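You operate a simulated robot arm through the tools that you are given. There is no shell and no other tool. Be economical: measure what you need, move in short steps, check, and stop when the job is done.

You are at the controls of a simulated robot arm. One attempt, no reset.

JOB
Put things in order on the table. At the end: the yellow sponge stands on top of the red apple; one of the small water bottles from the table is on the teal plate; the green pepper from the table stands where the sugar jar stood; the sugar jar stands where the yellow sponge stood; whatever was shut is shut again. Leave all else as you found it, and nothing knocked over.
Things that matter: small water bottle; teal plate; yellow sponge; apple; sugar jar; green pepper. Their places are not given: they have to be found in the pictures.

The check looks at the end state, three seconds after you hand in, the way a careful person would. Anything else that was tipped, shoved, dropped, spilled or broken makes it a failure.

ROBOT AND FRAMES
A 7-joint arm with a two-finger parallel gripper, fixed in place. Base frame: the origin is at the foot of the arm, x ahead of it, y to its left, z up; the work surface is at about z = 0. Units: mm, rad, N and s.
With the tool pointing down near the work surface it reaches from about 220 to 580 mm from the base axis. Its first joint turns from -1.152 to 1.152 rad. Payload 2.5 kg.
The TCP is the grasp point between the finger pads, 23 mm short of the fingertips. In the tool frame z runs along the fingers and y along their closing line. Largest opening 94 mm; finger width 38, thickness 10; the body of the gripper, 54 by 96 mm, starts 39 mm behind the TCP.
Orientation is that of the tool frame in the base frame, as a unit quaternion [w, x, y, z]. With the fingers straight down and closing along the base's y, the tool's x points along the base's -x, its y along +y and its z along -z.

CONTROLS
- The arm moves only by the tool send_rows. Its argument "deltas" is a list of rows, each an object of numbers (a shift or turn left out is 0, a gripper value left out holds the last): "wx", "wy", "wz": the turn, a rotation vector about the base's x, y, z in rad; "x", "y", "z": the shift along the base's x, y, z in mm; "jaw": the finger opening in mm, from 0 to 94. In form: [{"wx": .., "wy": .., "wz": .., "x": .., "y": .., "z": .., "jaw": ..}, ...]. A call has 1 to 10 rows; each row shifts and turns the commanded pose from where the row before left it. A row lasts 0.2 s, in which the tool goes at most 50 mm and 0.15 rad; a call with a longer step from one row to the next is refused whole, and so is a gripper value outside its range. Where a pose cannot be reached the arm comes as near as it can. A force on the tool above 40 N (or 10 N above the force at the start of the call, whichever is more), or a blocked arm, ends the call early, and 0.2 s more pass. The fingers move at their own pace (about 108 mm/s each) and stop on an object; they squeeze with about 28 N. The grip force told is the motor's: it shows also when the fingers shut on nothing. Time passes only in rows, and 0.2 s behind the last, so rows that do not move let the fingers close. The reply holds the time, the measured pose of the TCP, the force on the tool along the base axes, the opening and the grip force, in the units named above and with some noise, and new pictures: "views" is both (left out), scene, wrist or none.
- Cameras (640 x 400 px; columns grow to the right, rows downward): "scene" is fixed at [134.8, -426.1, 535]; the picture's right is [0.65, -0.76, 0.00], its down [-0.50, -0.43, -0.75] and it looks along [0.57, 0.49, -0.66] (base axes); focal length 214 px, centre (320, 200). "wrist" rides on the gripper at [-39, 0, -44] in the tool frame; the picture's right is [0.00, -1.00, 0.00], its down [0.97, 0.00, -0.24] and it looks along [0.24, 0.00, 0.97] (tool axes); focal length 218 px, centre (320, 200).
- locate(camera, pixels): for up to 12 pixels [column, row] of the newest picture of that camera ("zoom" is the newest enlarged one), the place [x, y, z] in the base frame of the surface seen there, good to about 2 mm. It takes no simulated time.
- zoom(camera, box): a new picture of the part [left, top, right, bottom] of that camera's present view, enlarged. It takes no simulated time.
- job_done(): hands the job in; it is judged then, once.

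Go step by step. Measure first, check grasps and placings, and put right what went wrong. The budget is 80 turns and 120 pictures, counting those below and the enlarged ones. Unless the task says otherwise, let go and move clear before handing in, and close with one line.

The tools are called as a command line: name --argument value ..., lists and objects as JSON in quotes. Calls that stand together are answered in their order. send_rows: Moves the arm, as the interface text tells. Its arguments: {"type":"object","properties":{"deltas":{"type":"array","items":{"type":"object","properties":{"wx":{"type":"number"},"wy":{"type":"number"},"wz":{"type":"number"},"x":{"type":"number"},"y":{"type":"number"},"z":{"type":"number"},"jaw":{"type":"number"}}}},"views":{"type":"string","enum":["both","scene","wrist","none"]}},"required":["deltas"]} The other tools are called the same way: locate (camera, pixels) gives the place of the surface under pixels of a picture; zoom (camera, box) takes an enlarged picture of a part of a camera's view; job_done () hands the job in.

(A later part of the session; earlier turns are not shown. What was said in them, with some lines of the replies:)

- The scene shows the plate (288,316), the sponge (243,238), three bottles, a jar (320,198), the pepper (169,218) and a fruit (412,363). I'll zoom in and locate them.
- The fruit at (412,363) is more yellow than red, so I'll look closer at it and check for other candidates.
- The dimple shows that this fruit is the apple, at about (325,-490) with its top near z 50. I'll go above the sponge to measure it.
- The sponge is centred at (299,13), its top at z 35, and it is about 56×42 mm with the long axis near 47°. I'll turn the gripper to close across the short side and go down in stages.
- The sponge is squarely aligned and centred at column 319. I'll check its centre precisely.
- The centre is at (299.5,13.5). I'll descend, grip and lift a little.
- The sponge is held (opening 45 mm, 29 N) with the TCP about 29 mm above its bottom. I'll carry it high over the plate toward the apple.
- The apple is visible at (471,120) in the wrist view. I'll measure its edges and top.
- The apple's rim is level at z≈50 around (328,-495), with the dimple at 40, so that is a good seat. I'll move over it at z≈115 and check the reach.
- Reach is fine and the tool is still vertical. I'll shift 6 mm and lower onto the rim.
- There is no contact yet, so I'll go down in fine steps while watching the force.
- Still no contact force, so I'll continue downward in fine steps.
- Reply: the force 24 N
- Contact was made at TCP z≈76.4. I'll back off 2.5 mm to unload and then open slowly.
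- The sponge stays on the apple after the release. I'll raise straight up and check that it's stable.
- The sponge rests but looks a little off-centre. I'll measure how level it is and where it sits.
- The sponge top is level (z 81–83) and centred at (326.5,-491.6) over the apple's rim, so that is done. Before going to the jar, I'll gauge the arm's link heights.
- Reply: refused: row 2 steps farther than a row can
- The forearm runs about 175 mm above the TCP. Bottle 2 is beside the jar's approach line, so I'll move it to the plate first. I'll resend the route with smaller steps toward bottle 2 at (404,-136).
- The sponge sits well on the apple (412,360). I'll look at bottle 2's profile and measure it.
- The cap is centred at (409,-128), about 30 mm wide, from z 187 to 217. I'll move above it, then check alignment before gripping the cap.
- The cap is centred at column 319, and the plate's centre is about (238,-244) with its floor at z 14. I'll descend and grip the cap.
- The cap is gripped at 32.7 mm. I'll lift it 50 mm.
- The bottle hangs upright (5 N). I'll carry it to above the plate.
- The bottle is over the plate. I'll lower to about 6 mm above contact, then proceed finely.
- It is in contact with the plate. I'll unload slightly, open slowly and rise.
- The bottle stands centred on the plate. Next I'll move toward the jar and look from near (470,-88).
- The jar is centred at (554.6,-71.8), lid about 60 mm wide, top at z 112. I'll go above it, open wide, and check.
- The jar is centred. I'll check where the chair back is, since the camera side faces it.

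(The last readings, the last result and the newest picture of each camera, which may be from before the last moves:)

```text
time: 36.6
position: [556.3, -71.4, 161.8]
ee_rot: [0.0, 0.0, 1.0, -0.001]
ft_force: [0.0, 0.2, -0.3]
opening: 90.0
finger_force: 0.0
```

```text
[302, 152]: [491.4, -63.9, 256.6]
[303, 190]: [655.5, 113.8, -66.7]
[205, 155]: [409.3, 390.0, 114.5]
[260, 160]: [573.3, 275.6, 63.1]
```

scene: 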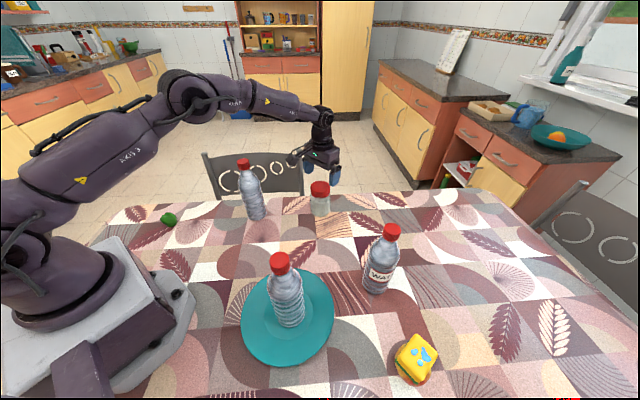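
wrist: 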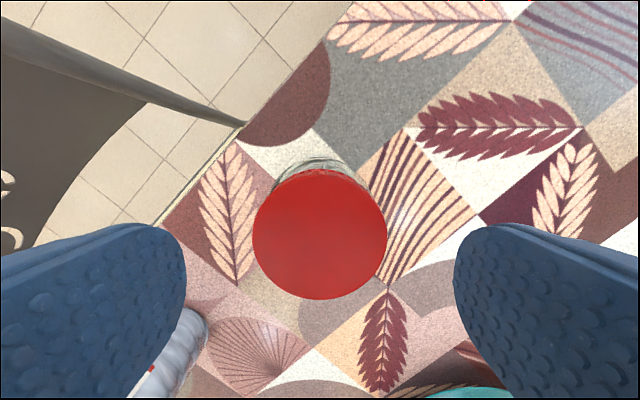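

The chair is well clear (y > 110). I'll descend to z≈80 and grip.

send_rows --deltas '[{"z": -40}, {"z": -30}, {"z": -12}, {}, {"jaw": 75}, {"jaw": 45}, {}, {}]' --views "both"

```text
time: 38.4
position: [557.4, -70.8, 81.0]
ee_rot: [0.0, 0.0, 1.0, -0.001]
ft_force: [0.9, 0.2, 1.1]
opening: 72.6
finger_force: 28.0
```

scene: 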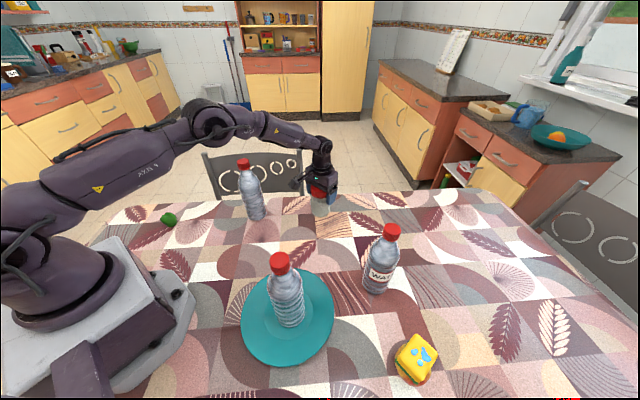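
wrist: 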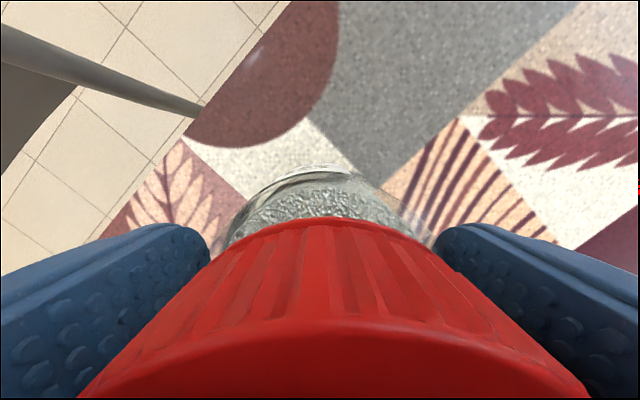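

It's gripped on the glass body at 72.6 mm. I'll lift a little and check for slip.

send_rows --deltas '[{"z": 10}, {"z": 20}, {}]' --views "none"

send_rows --deltas '[{"z": 40}, {"z": 40}, {"z": 40}, {"z": 30}, {"x": -10, "z": 20}, {}]' --views "both"

```text
time: 39.2
position: [554.1, -71.0, 109.7]
ee_rot: [-0.001, 0.0, 1.0, 0.0]
ft_force: [0.4, -0.5, -4.1]
opening: 72.5
finger_force: 27.9
```

```text
time: 40.6
position: [545.9, -73.6, 278.6]
ee_rot: [0.0, 0.0, 1.0, 0.0]
ft_force: [-0.1, -0.6, -4.3]
opening: 72.4
finger_force: 27.7
```

scene: 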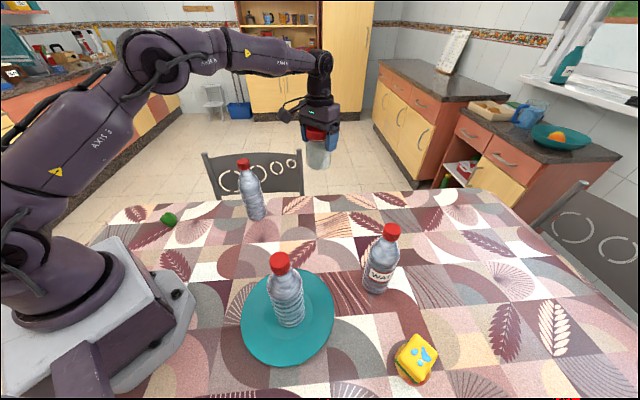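
wrist: 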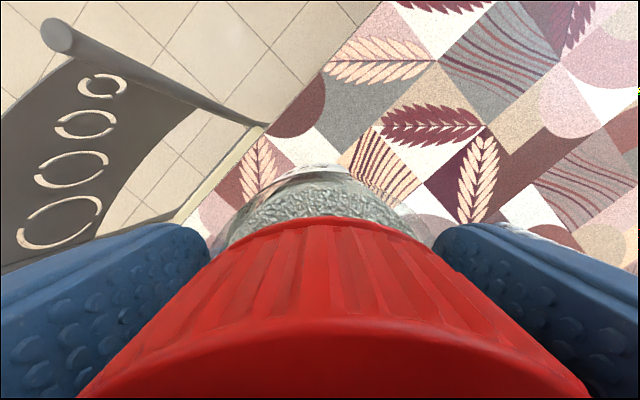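

The jar is secure (4 N). I'll carry it to the sponge's old place at (299.5,13.5), keeping clear of the left bottle.

send_rows --deltas '[{"x": -25}, {"x": -40}, {"x": -40}, {"x": -40}, {"x": -40}, {"x": -35, "y": 20}, {"x": -20, "y": 30}, {"x": -6, "y": 25}, {"y": 10, "z": -20}, {}]' --views "both"

```text
time: 42.8
position: [299.4, 13.3, 260.2]
ee_rot: [0.001, 0.001, 1.0, 0.0]
ft_force: [-0.8, 0.6, -3.7]
opening: 72.3
finger_force: 27.5
```

scene: 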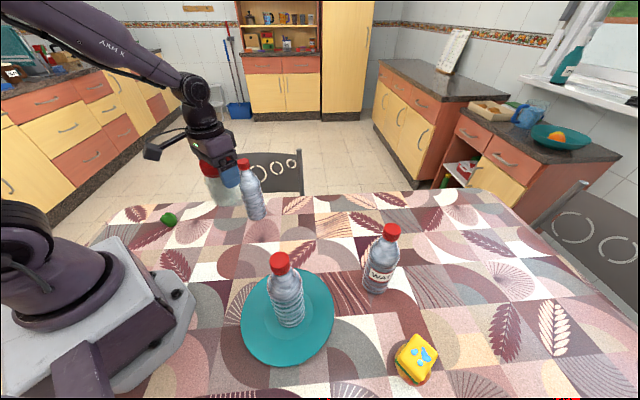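
wrist: 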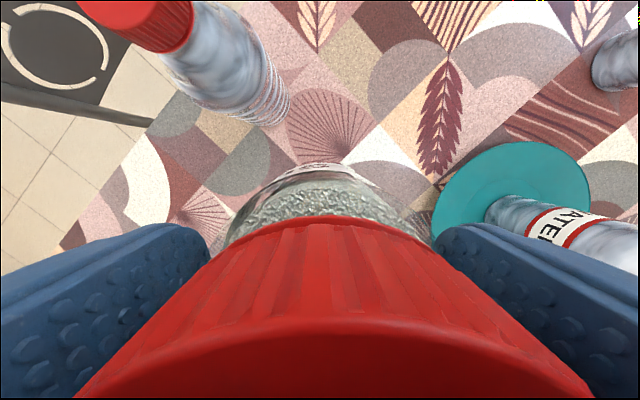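

I'm over the spot and the view is clear. I'll lower in steps to near z 85.

send_rows --deltas '[{"z": -40, "x": 1}, {"z": -40}, {"z": -40}, {"z": -35}, {"z": -15}, {}]' --views "scene"

send_rows --deltas '[{"z": -4}, {}]' --views "none"

```text
time: 44.2
position: [300.4, 12.5, 91.0]
ee_rot: [0.0, -0.001, 1.0, 0.0]
ft_force: [-0.2, -0.3, -3.0]
opening: 72.7
finger_force: 27.8
```

scene: 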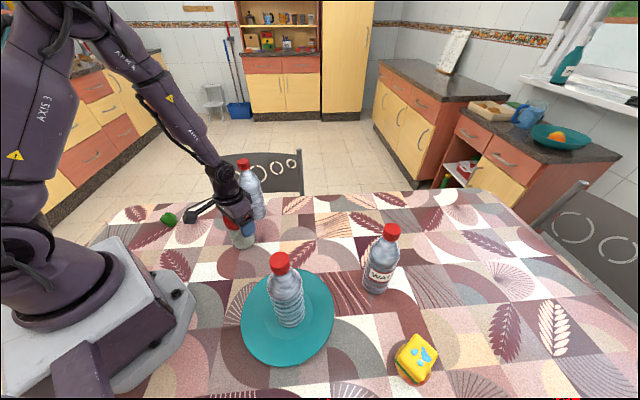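

```text
time: 44.8
position: [300.2, 13.9, 86.6]
ee_rot: [0.0, -0.001, 1.0, -0.001]
ft_force: [0.3, -0.9, -4.3]
opening: 72.3
finger_force: 27.6
```

send_rows --deltas '[{"z": -3}, {}]' --views "none"

send_rows --deltas '[{"z": -1.5}, {}]' --views "none"

send_rows --deltas '[{"z": -1}, {}]' --views "none"

```text
time: 45.4
position: [300.1, 12.9, 84.7]
ee_rot: [-0.001, 0.0, 1.0, 0.0]
ft_force: [0.0, -0.2, -4.1]
opening: 72.4
finger_force: 28.4
```

```text
time: 46.0
position: [300.3, 12.8, 83.0]
ee_rot: [0.0, -0.001, 1.0, 0.0]
ft_force: [-0.8, -1.3, -3.4]
opening: 72.2
finger_force: 27.7
```

```text
time: 46.6
position: [299.8, 12.9, 82.3]
ee_rot: [0.001, 0.0, 1.0, 0.0]
ft_force: [-0.5, -0.1, -4.1]
opening: 72.2
finger_force: 28.7
```

send_rows --deltas '[{"z": -1}, {}]' --views "none"

send_rows --deltas '[{"z": -1}, {}]' --views "none"

```text
time: 47.2
position: [299.3, 12.1, 80.0]
ee_rot: [0.0, 0.0, 1.0, 0.001]
ft_force: [-5.9, -0.3, 15.7]
opening: 72.4
finger_force: 28.0
```

```text
time: 47.8
position: [301.5, 13.6, 78.6]
ee_rot: [0.001, 0.0, 1.0, 0.0]
ft_force: [-1.9, 2.3, 20.9]
opening: 72.0
finger_force: 27.5
```

The jar is down. I'll unload, open and rise.

send_rows --deltas '[{"z": 1.5}, {}, {"jaw": 75}, {"jaw": 80}, {"jaw": 92}, {}, {"z": 20}, {"z": 40}, {"z": 40}, {"z": 40}]' --views "both"

locate --camera "wrist" --pixels '[[320, 235]]'

```text
time: 50.0
position: [300.5, 14.9, 219.1]
ee_rot: [0.001, 0.0, 1.0, 0.0]
ft_force: [-0.3, -0.2, 0.3]
opening: 92.2
finger_force: 0.0
```

scene: 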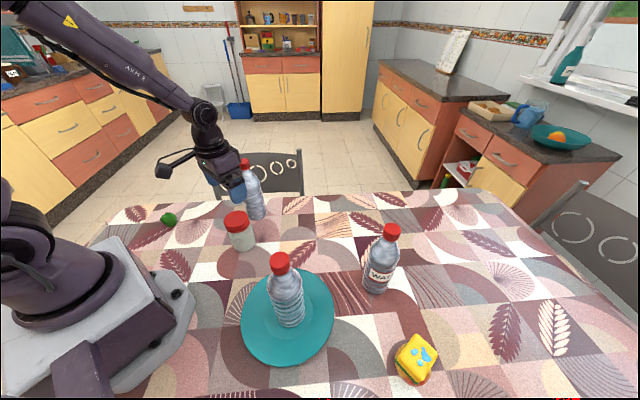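
wrist: 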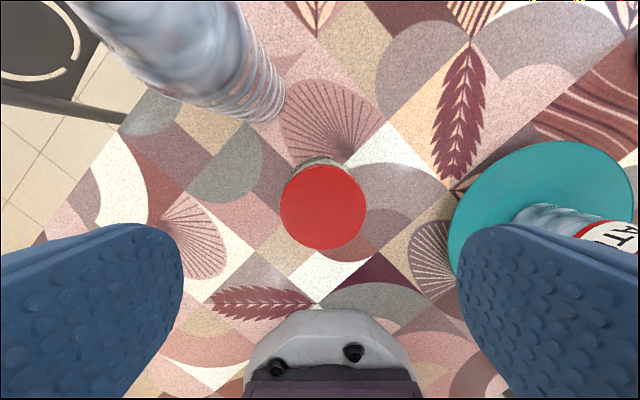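

```text
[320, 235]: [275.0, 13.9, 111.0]
```

The jar stands at the sponge's old place. Next I'll go to the pepper near (188,252).

send_rows --deltas '[{"x": -20, "y": 40, "wz": 0.1}, {"x": -20, "y": 45, "wz": 0.1}, {"x": -20, "y": 45, "wz": 0.1}, {"x": -20, "y": 45, "wz": 0.1}, {"x": -20, "y": 40, "wz": 0.1}, {"x": -12, "y": 23, "wz": 0.1}, {}]' --views "both"

```text
time: 51.6
position: [186.8, 252.4, 219.0]
ee_rot: [0.0, -0.296, 0.955, 0.001]
ft_force: [-0.3, 0.8, -0.3]
opening: 91.8
finger_force: 0.0
```

scene: 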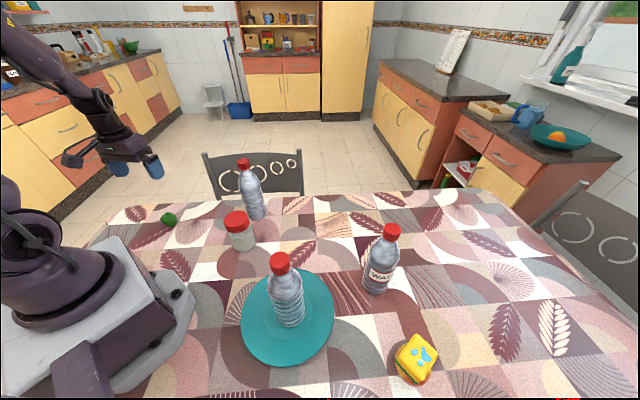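
wrist: 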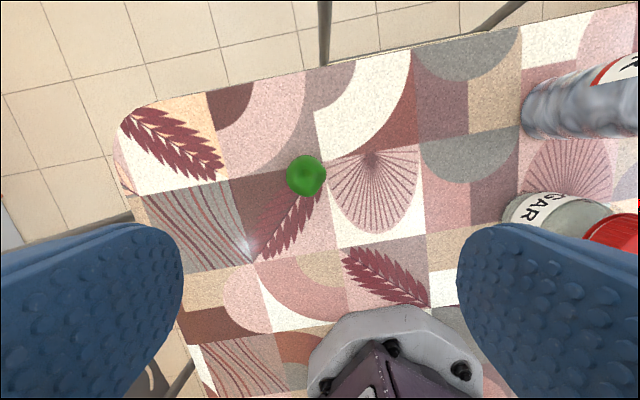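

The scene shows the jar upright (238,230). I'll zoom in on the pepper at (306,176).

zoom --camera "wrist" --box '[270, 145, 342, 207]'

locate --camera "wrist" --pixels '[[306, 176], [290, 176], [322, 176], [306, 158], [306, 192], [300, 168], [313, 186]]'

zoom --camera "scene" --box '[150, 203, 188, 233]'

```text
6.45 times, centred on (306, 176) of wrist
```

zoom: 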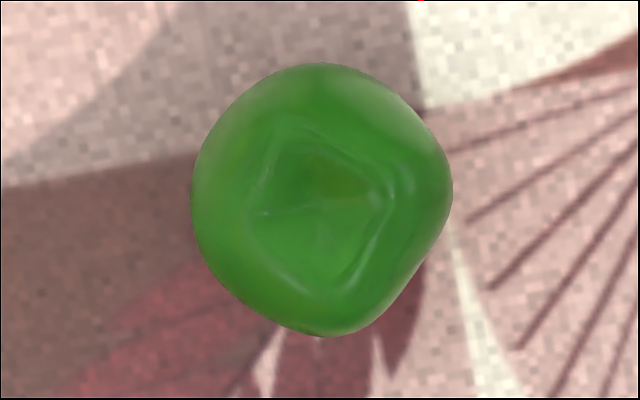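

```text
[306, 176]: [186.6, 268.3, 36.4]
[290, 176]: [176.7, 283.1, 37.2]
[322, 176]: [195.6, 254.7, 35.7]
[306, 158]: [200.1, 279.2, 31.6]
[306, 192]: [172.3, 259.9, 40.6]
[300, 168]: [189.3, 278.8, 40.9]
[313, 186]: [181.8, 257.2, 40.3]
```

```text
13.33 times, centred on (169, 218) of scene
```

zoom: 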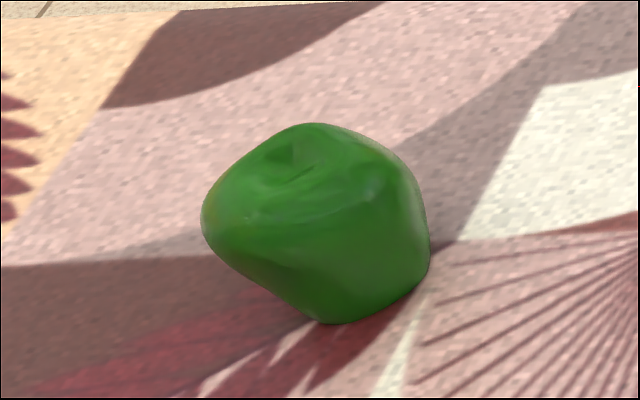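

The pepper is about 43 mm wide and 41 mm tall, centred at (186,268). I'll align and descend partway.

send_rows --deltas '[{"x": -0.5, "y": 15.5, "jaw": 80}, {"z": -45}, {"z": -45}, {}]' --views "wrist"

locate --camera "wrist" --pixels '[[320, 200], [300, 200], [340, 200], [320, 180], [320, 225]]'

```text
time: 52.6
position: [188.6, 265.7, 130.6]
ee_rot: [0.0, -0.296, 0.955, 0.001]
ft_force: [-0.6, -0.3, 0.0]
opening: 80.4
finger_force: 0.0
```

wrist: 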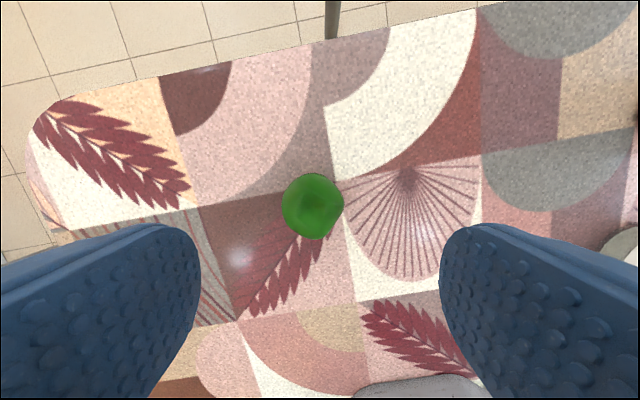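

```text
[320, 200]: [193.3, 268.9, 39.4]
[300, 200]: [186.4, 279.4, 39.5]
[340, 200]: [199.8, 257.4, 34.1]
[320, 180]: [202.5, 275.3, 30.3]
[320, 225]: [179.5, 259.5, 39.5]
```

The pepper's centre is about (187.5,270). I'll trim, descend to z≈27 and grip.

send_rows --deltas '[{"x": -1, "y": 4, "z": -40}, {"z": -40}, {"z": -22}, {}, {"jaw": 55}, {"jaw": 25}, {}, {}]' --views "both"

```text
time: 54.4
position: [185.2, 269.5, 30.3]
ee_rot: [0.0, -0.296, 0.955, 0.0]
ft_force: [-0.3, -0.9, -0.1]
opening: 43.6
finger_force: 27.9
```

scene: 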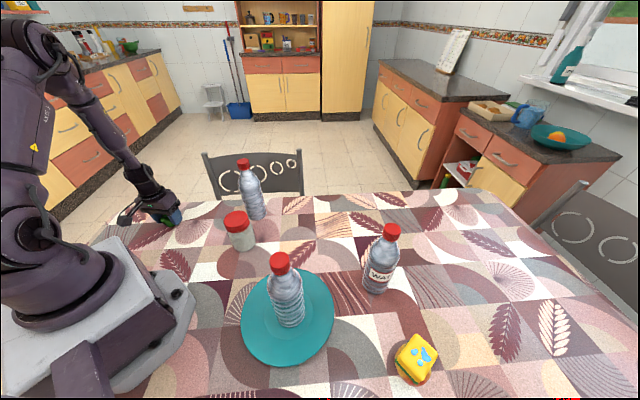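
wrist: 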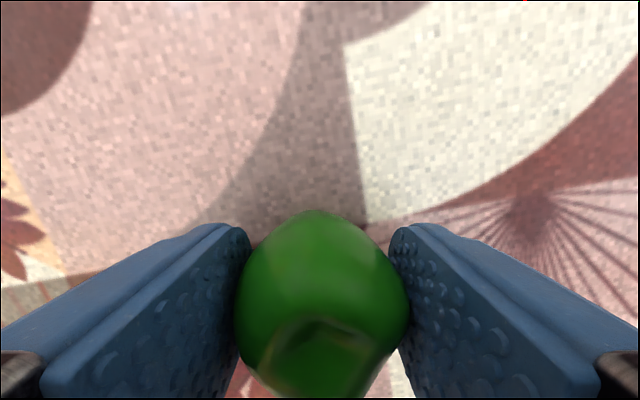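

It's gripped at 43.6 mm. I'll lift, check it holds, and start along the route.

send_rows --deltas '[{"z": 20}, {"z": 40}, {"z": 45}, {"z": 45}, {"z": 40}, {}]' --views "wrist"

send_rows --deltas '[{"x": 15, "y": -42, "wz": -0.1}, {"x": 17, "y": -45, "wz": -0.1}, {"x": 17, "y": -45, "wz": -0.1}, {"x": 17, "y": -45, "wz": -0.1}, {"x": 17, "y": -45, "wz": -0.1}, {"x": 17, "y": -45, "wz": -0.1}, {"x": 15, "y": -42}, {"x": 20, "y": -33}, {"x": 40}, {}]' --views "both"

```text
time: 55.8
position: [184.7, 268.0, 219.0]
ee_rot: [0.0, -0.295, 0.955, 0.0]
ft_force: [-0.2, -0.4, -1.9]
opening: 43.8
finger_force: 27.5
```

wrist: 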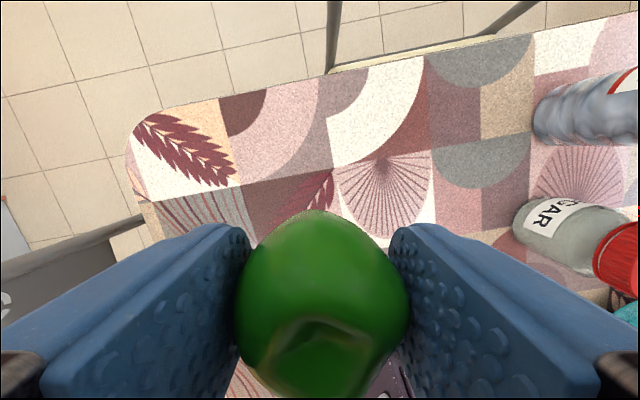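

```text
time: 58.0
position: [360.7, -70.2, 217.1]
ee_rot: [0.001, -0.001, 1.0, 0.001]
ft_force: [-0.1, -0.5, -0.6]
opening: 43.7
finger_force: 27.6
```

scene: 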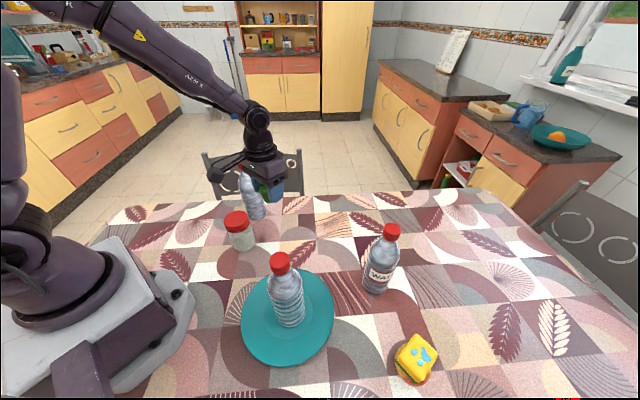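
wrist: 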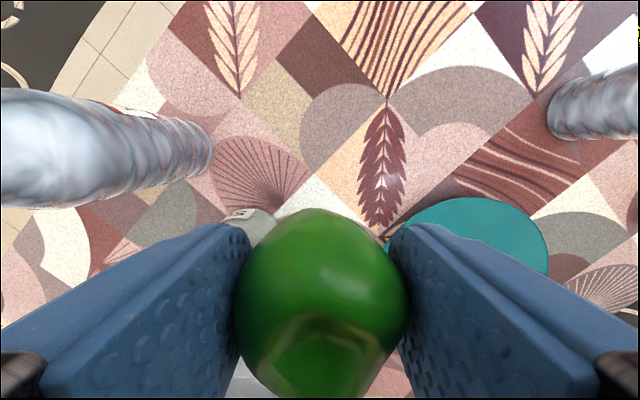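

The pepper is held. I'll continue to the jar's old spot (554.6,-71.8) and lower.

send_rows --deltas '[{"x": 40}, {"x": 45}, {"x": 45}, {"x": 44}, {"x": 20, "y": -1.5}, {"z": -40}, {"z": -45}, {"z": -45}, {"z": -35}, {}]' --views "both"

```text
time: 60.2
position: [554.6, -72.9, 55.5]
ee_rot: [0.0, 0.0, 1.0, 0.0]
ft_force: [-0.3, -0.4, -1.2]
opening: 43.4
finger_force: 28.2
```

scene: 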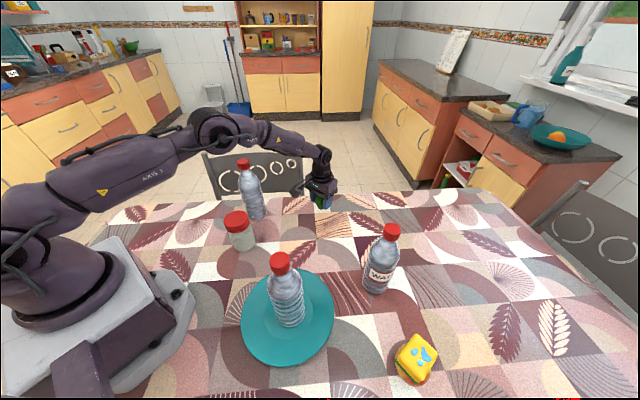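
wrist: 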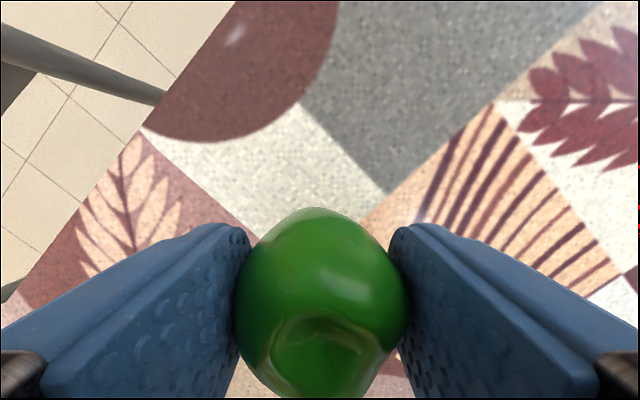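

I'm above the spot. I'll lower to about 31, then in fine steps.

send_rows --deltas '[{"z": -15}, {"z": -8}, {}]' --views "none"

send_rows --deltas '[{"z": -2}, {}]' --views "none"

send_rows --deltas '[{"z": -1}, {}]' --views "none"

```text
time: 61.0
position: [554.9, -72.7, 32.0]
ee_rot: [0.0, -0.001, 1.0, 0.0]
ft_force: [0.3, 0.1, -1.0]
opening: 43.5
finger_force: 28.0
```

```text
time: 61.6
position: [556.4, -73.0, 29.4]
ee_rot: [0.001, 0.0, 1.0, 0.0]
ft_force: [-2.8, 1.1, 6.9]
opening: 43.5
finger_force: 28.5
```

```text
time: 62.2
position: [556.3, -73.1, 30.0]
ee_rot: [0.002, 0.0, 1.0, 0.0]
ft_force: [-8.2, 3.1, 24.2]
opening: 43.6
finger_force: 28.3
```

It touched down, so I'll unload and release gently.

send_rows --deltas '[{"z": 1}, {}, {"jaw": 46}, {"jaw": 50}, {"jaw": 60}, {"jaw": 80}, {}]' --views "wrist"

send_rows --deltas '[{"z": 20}, {"z": 40}, {"z": 45}, {"z": 45}, {"z": 40}, {}]' --views "both"

```text
time: 63.8
position: [555.1, -73.0, 28.6]
ee_rot: [0.0, 0.0, 1.0, 0.001]
ft_force: [0.5, -0.4, 0.8]
opening: 79.8
finger_force: 0.0
```

wrist: 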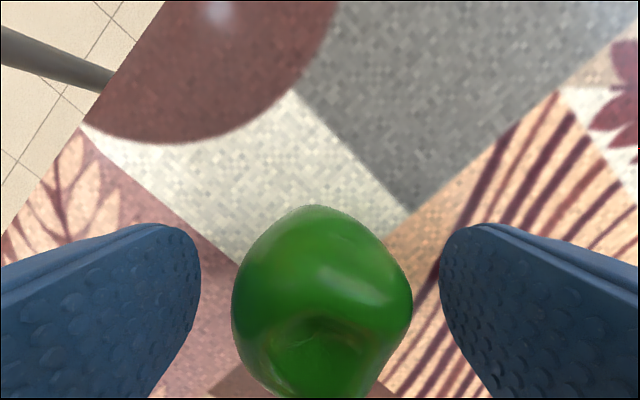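

```text
time: 65.2
position: [555.6, -72.2, 219.4]
ee_rot: [0.0, 0.0, 1.0, 0.001]
ft_force: [0.4, -0.2, -0.4]
opening: 80.4
finger_force: 0.0
```

scene: 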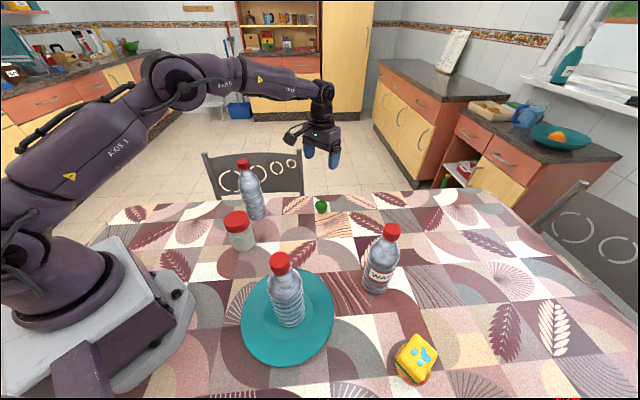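
wrist: 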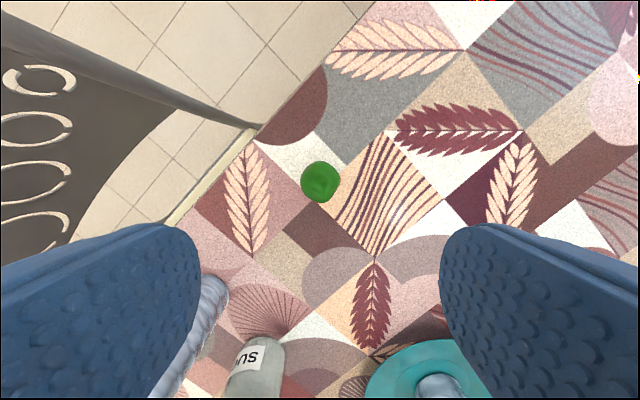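

The pepper stands at (321,207) in the scene. I'll do a final check of all the items.

locate --camera "wrist" --pixels '[[320, 182], [306, 182], [335, 182], [320, 168], [320, 196]]'

zoom --camera "scene" --box '[220, 150, 450, 390]'

locate --camera "scene" --pixels '[[236, 218], [415, 345], [405, 358], [425, 365], [412, 378], [391, 230], [243, 162]]'

send_rows --deltas '[{"z": 40}, {"z": 40, "x": -20}, {"x": -45}, {"x": -45}, {"x": -45}, {"x": -45}, {"x": -40, "y": -20}, {}, {}]' --views "scene"

```text
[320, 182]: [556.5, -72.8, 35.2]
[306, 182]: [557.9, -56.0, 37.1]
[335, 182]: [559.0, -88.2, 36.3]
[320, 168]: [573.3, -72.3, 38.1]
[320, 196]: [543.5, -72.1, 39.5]
```

```text
1.67 times, centred on (335, 270) of scene
```

zoom: 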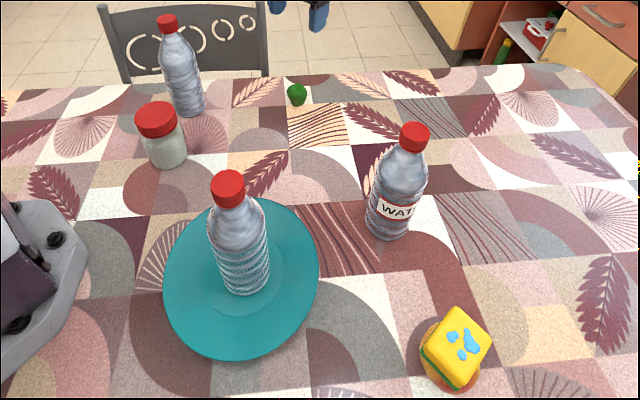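

```text
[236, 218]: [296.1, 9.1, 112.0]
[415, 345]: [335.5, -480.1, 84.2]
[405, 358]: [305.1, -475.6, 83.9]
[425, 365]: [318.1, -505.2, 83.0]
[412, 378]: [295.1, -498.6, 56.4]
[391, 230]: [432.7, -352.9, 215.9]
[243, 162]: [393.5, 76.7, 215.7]
```

```text
time: 67.2
position: [314.6, -93.0, 296.4]
ee_rot: [0.0, 0.001, 1.0, 0.0]
ft_force: [0.1, -0.3, -0.8]
opening: 80.0
finger_force: 0.0
```

scene: 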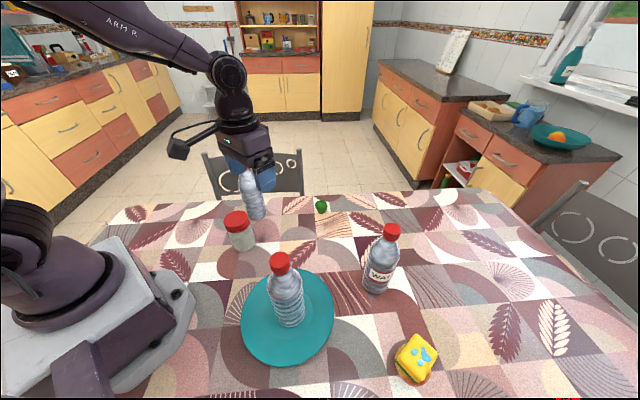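

All is in place: the sponge is level on the apple, the bottle is on the plate, the pepper is at (557,-72), the jar is at (299,13), and the other two bottles haven't moved. The gripper is clear, so I'm handing in.

job_done

```text
The job is handed in.
```

I handed the job in with all four moves done. The sponge is on the apple, a small water bottle is on the teal plate, the pepper is in the sugar jar's old spot and the jar is where the sponge stood. I opened nothing, and the final pictures show nothing else moved or knocked over.
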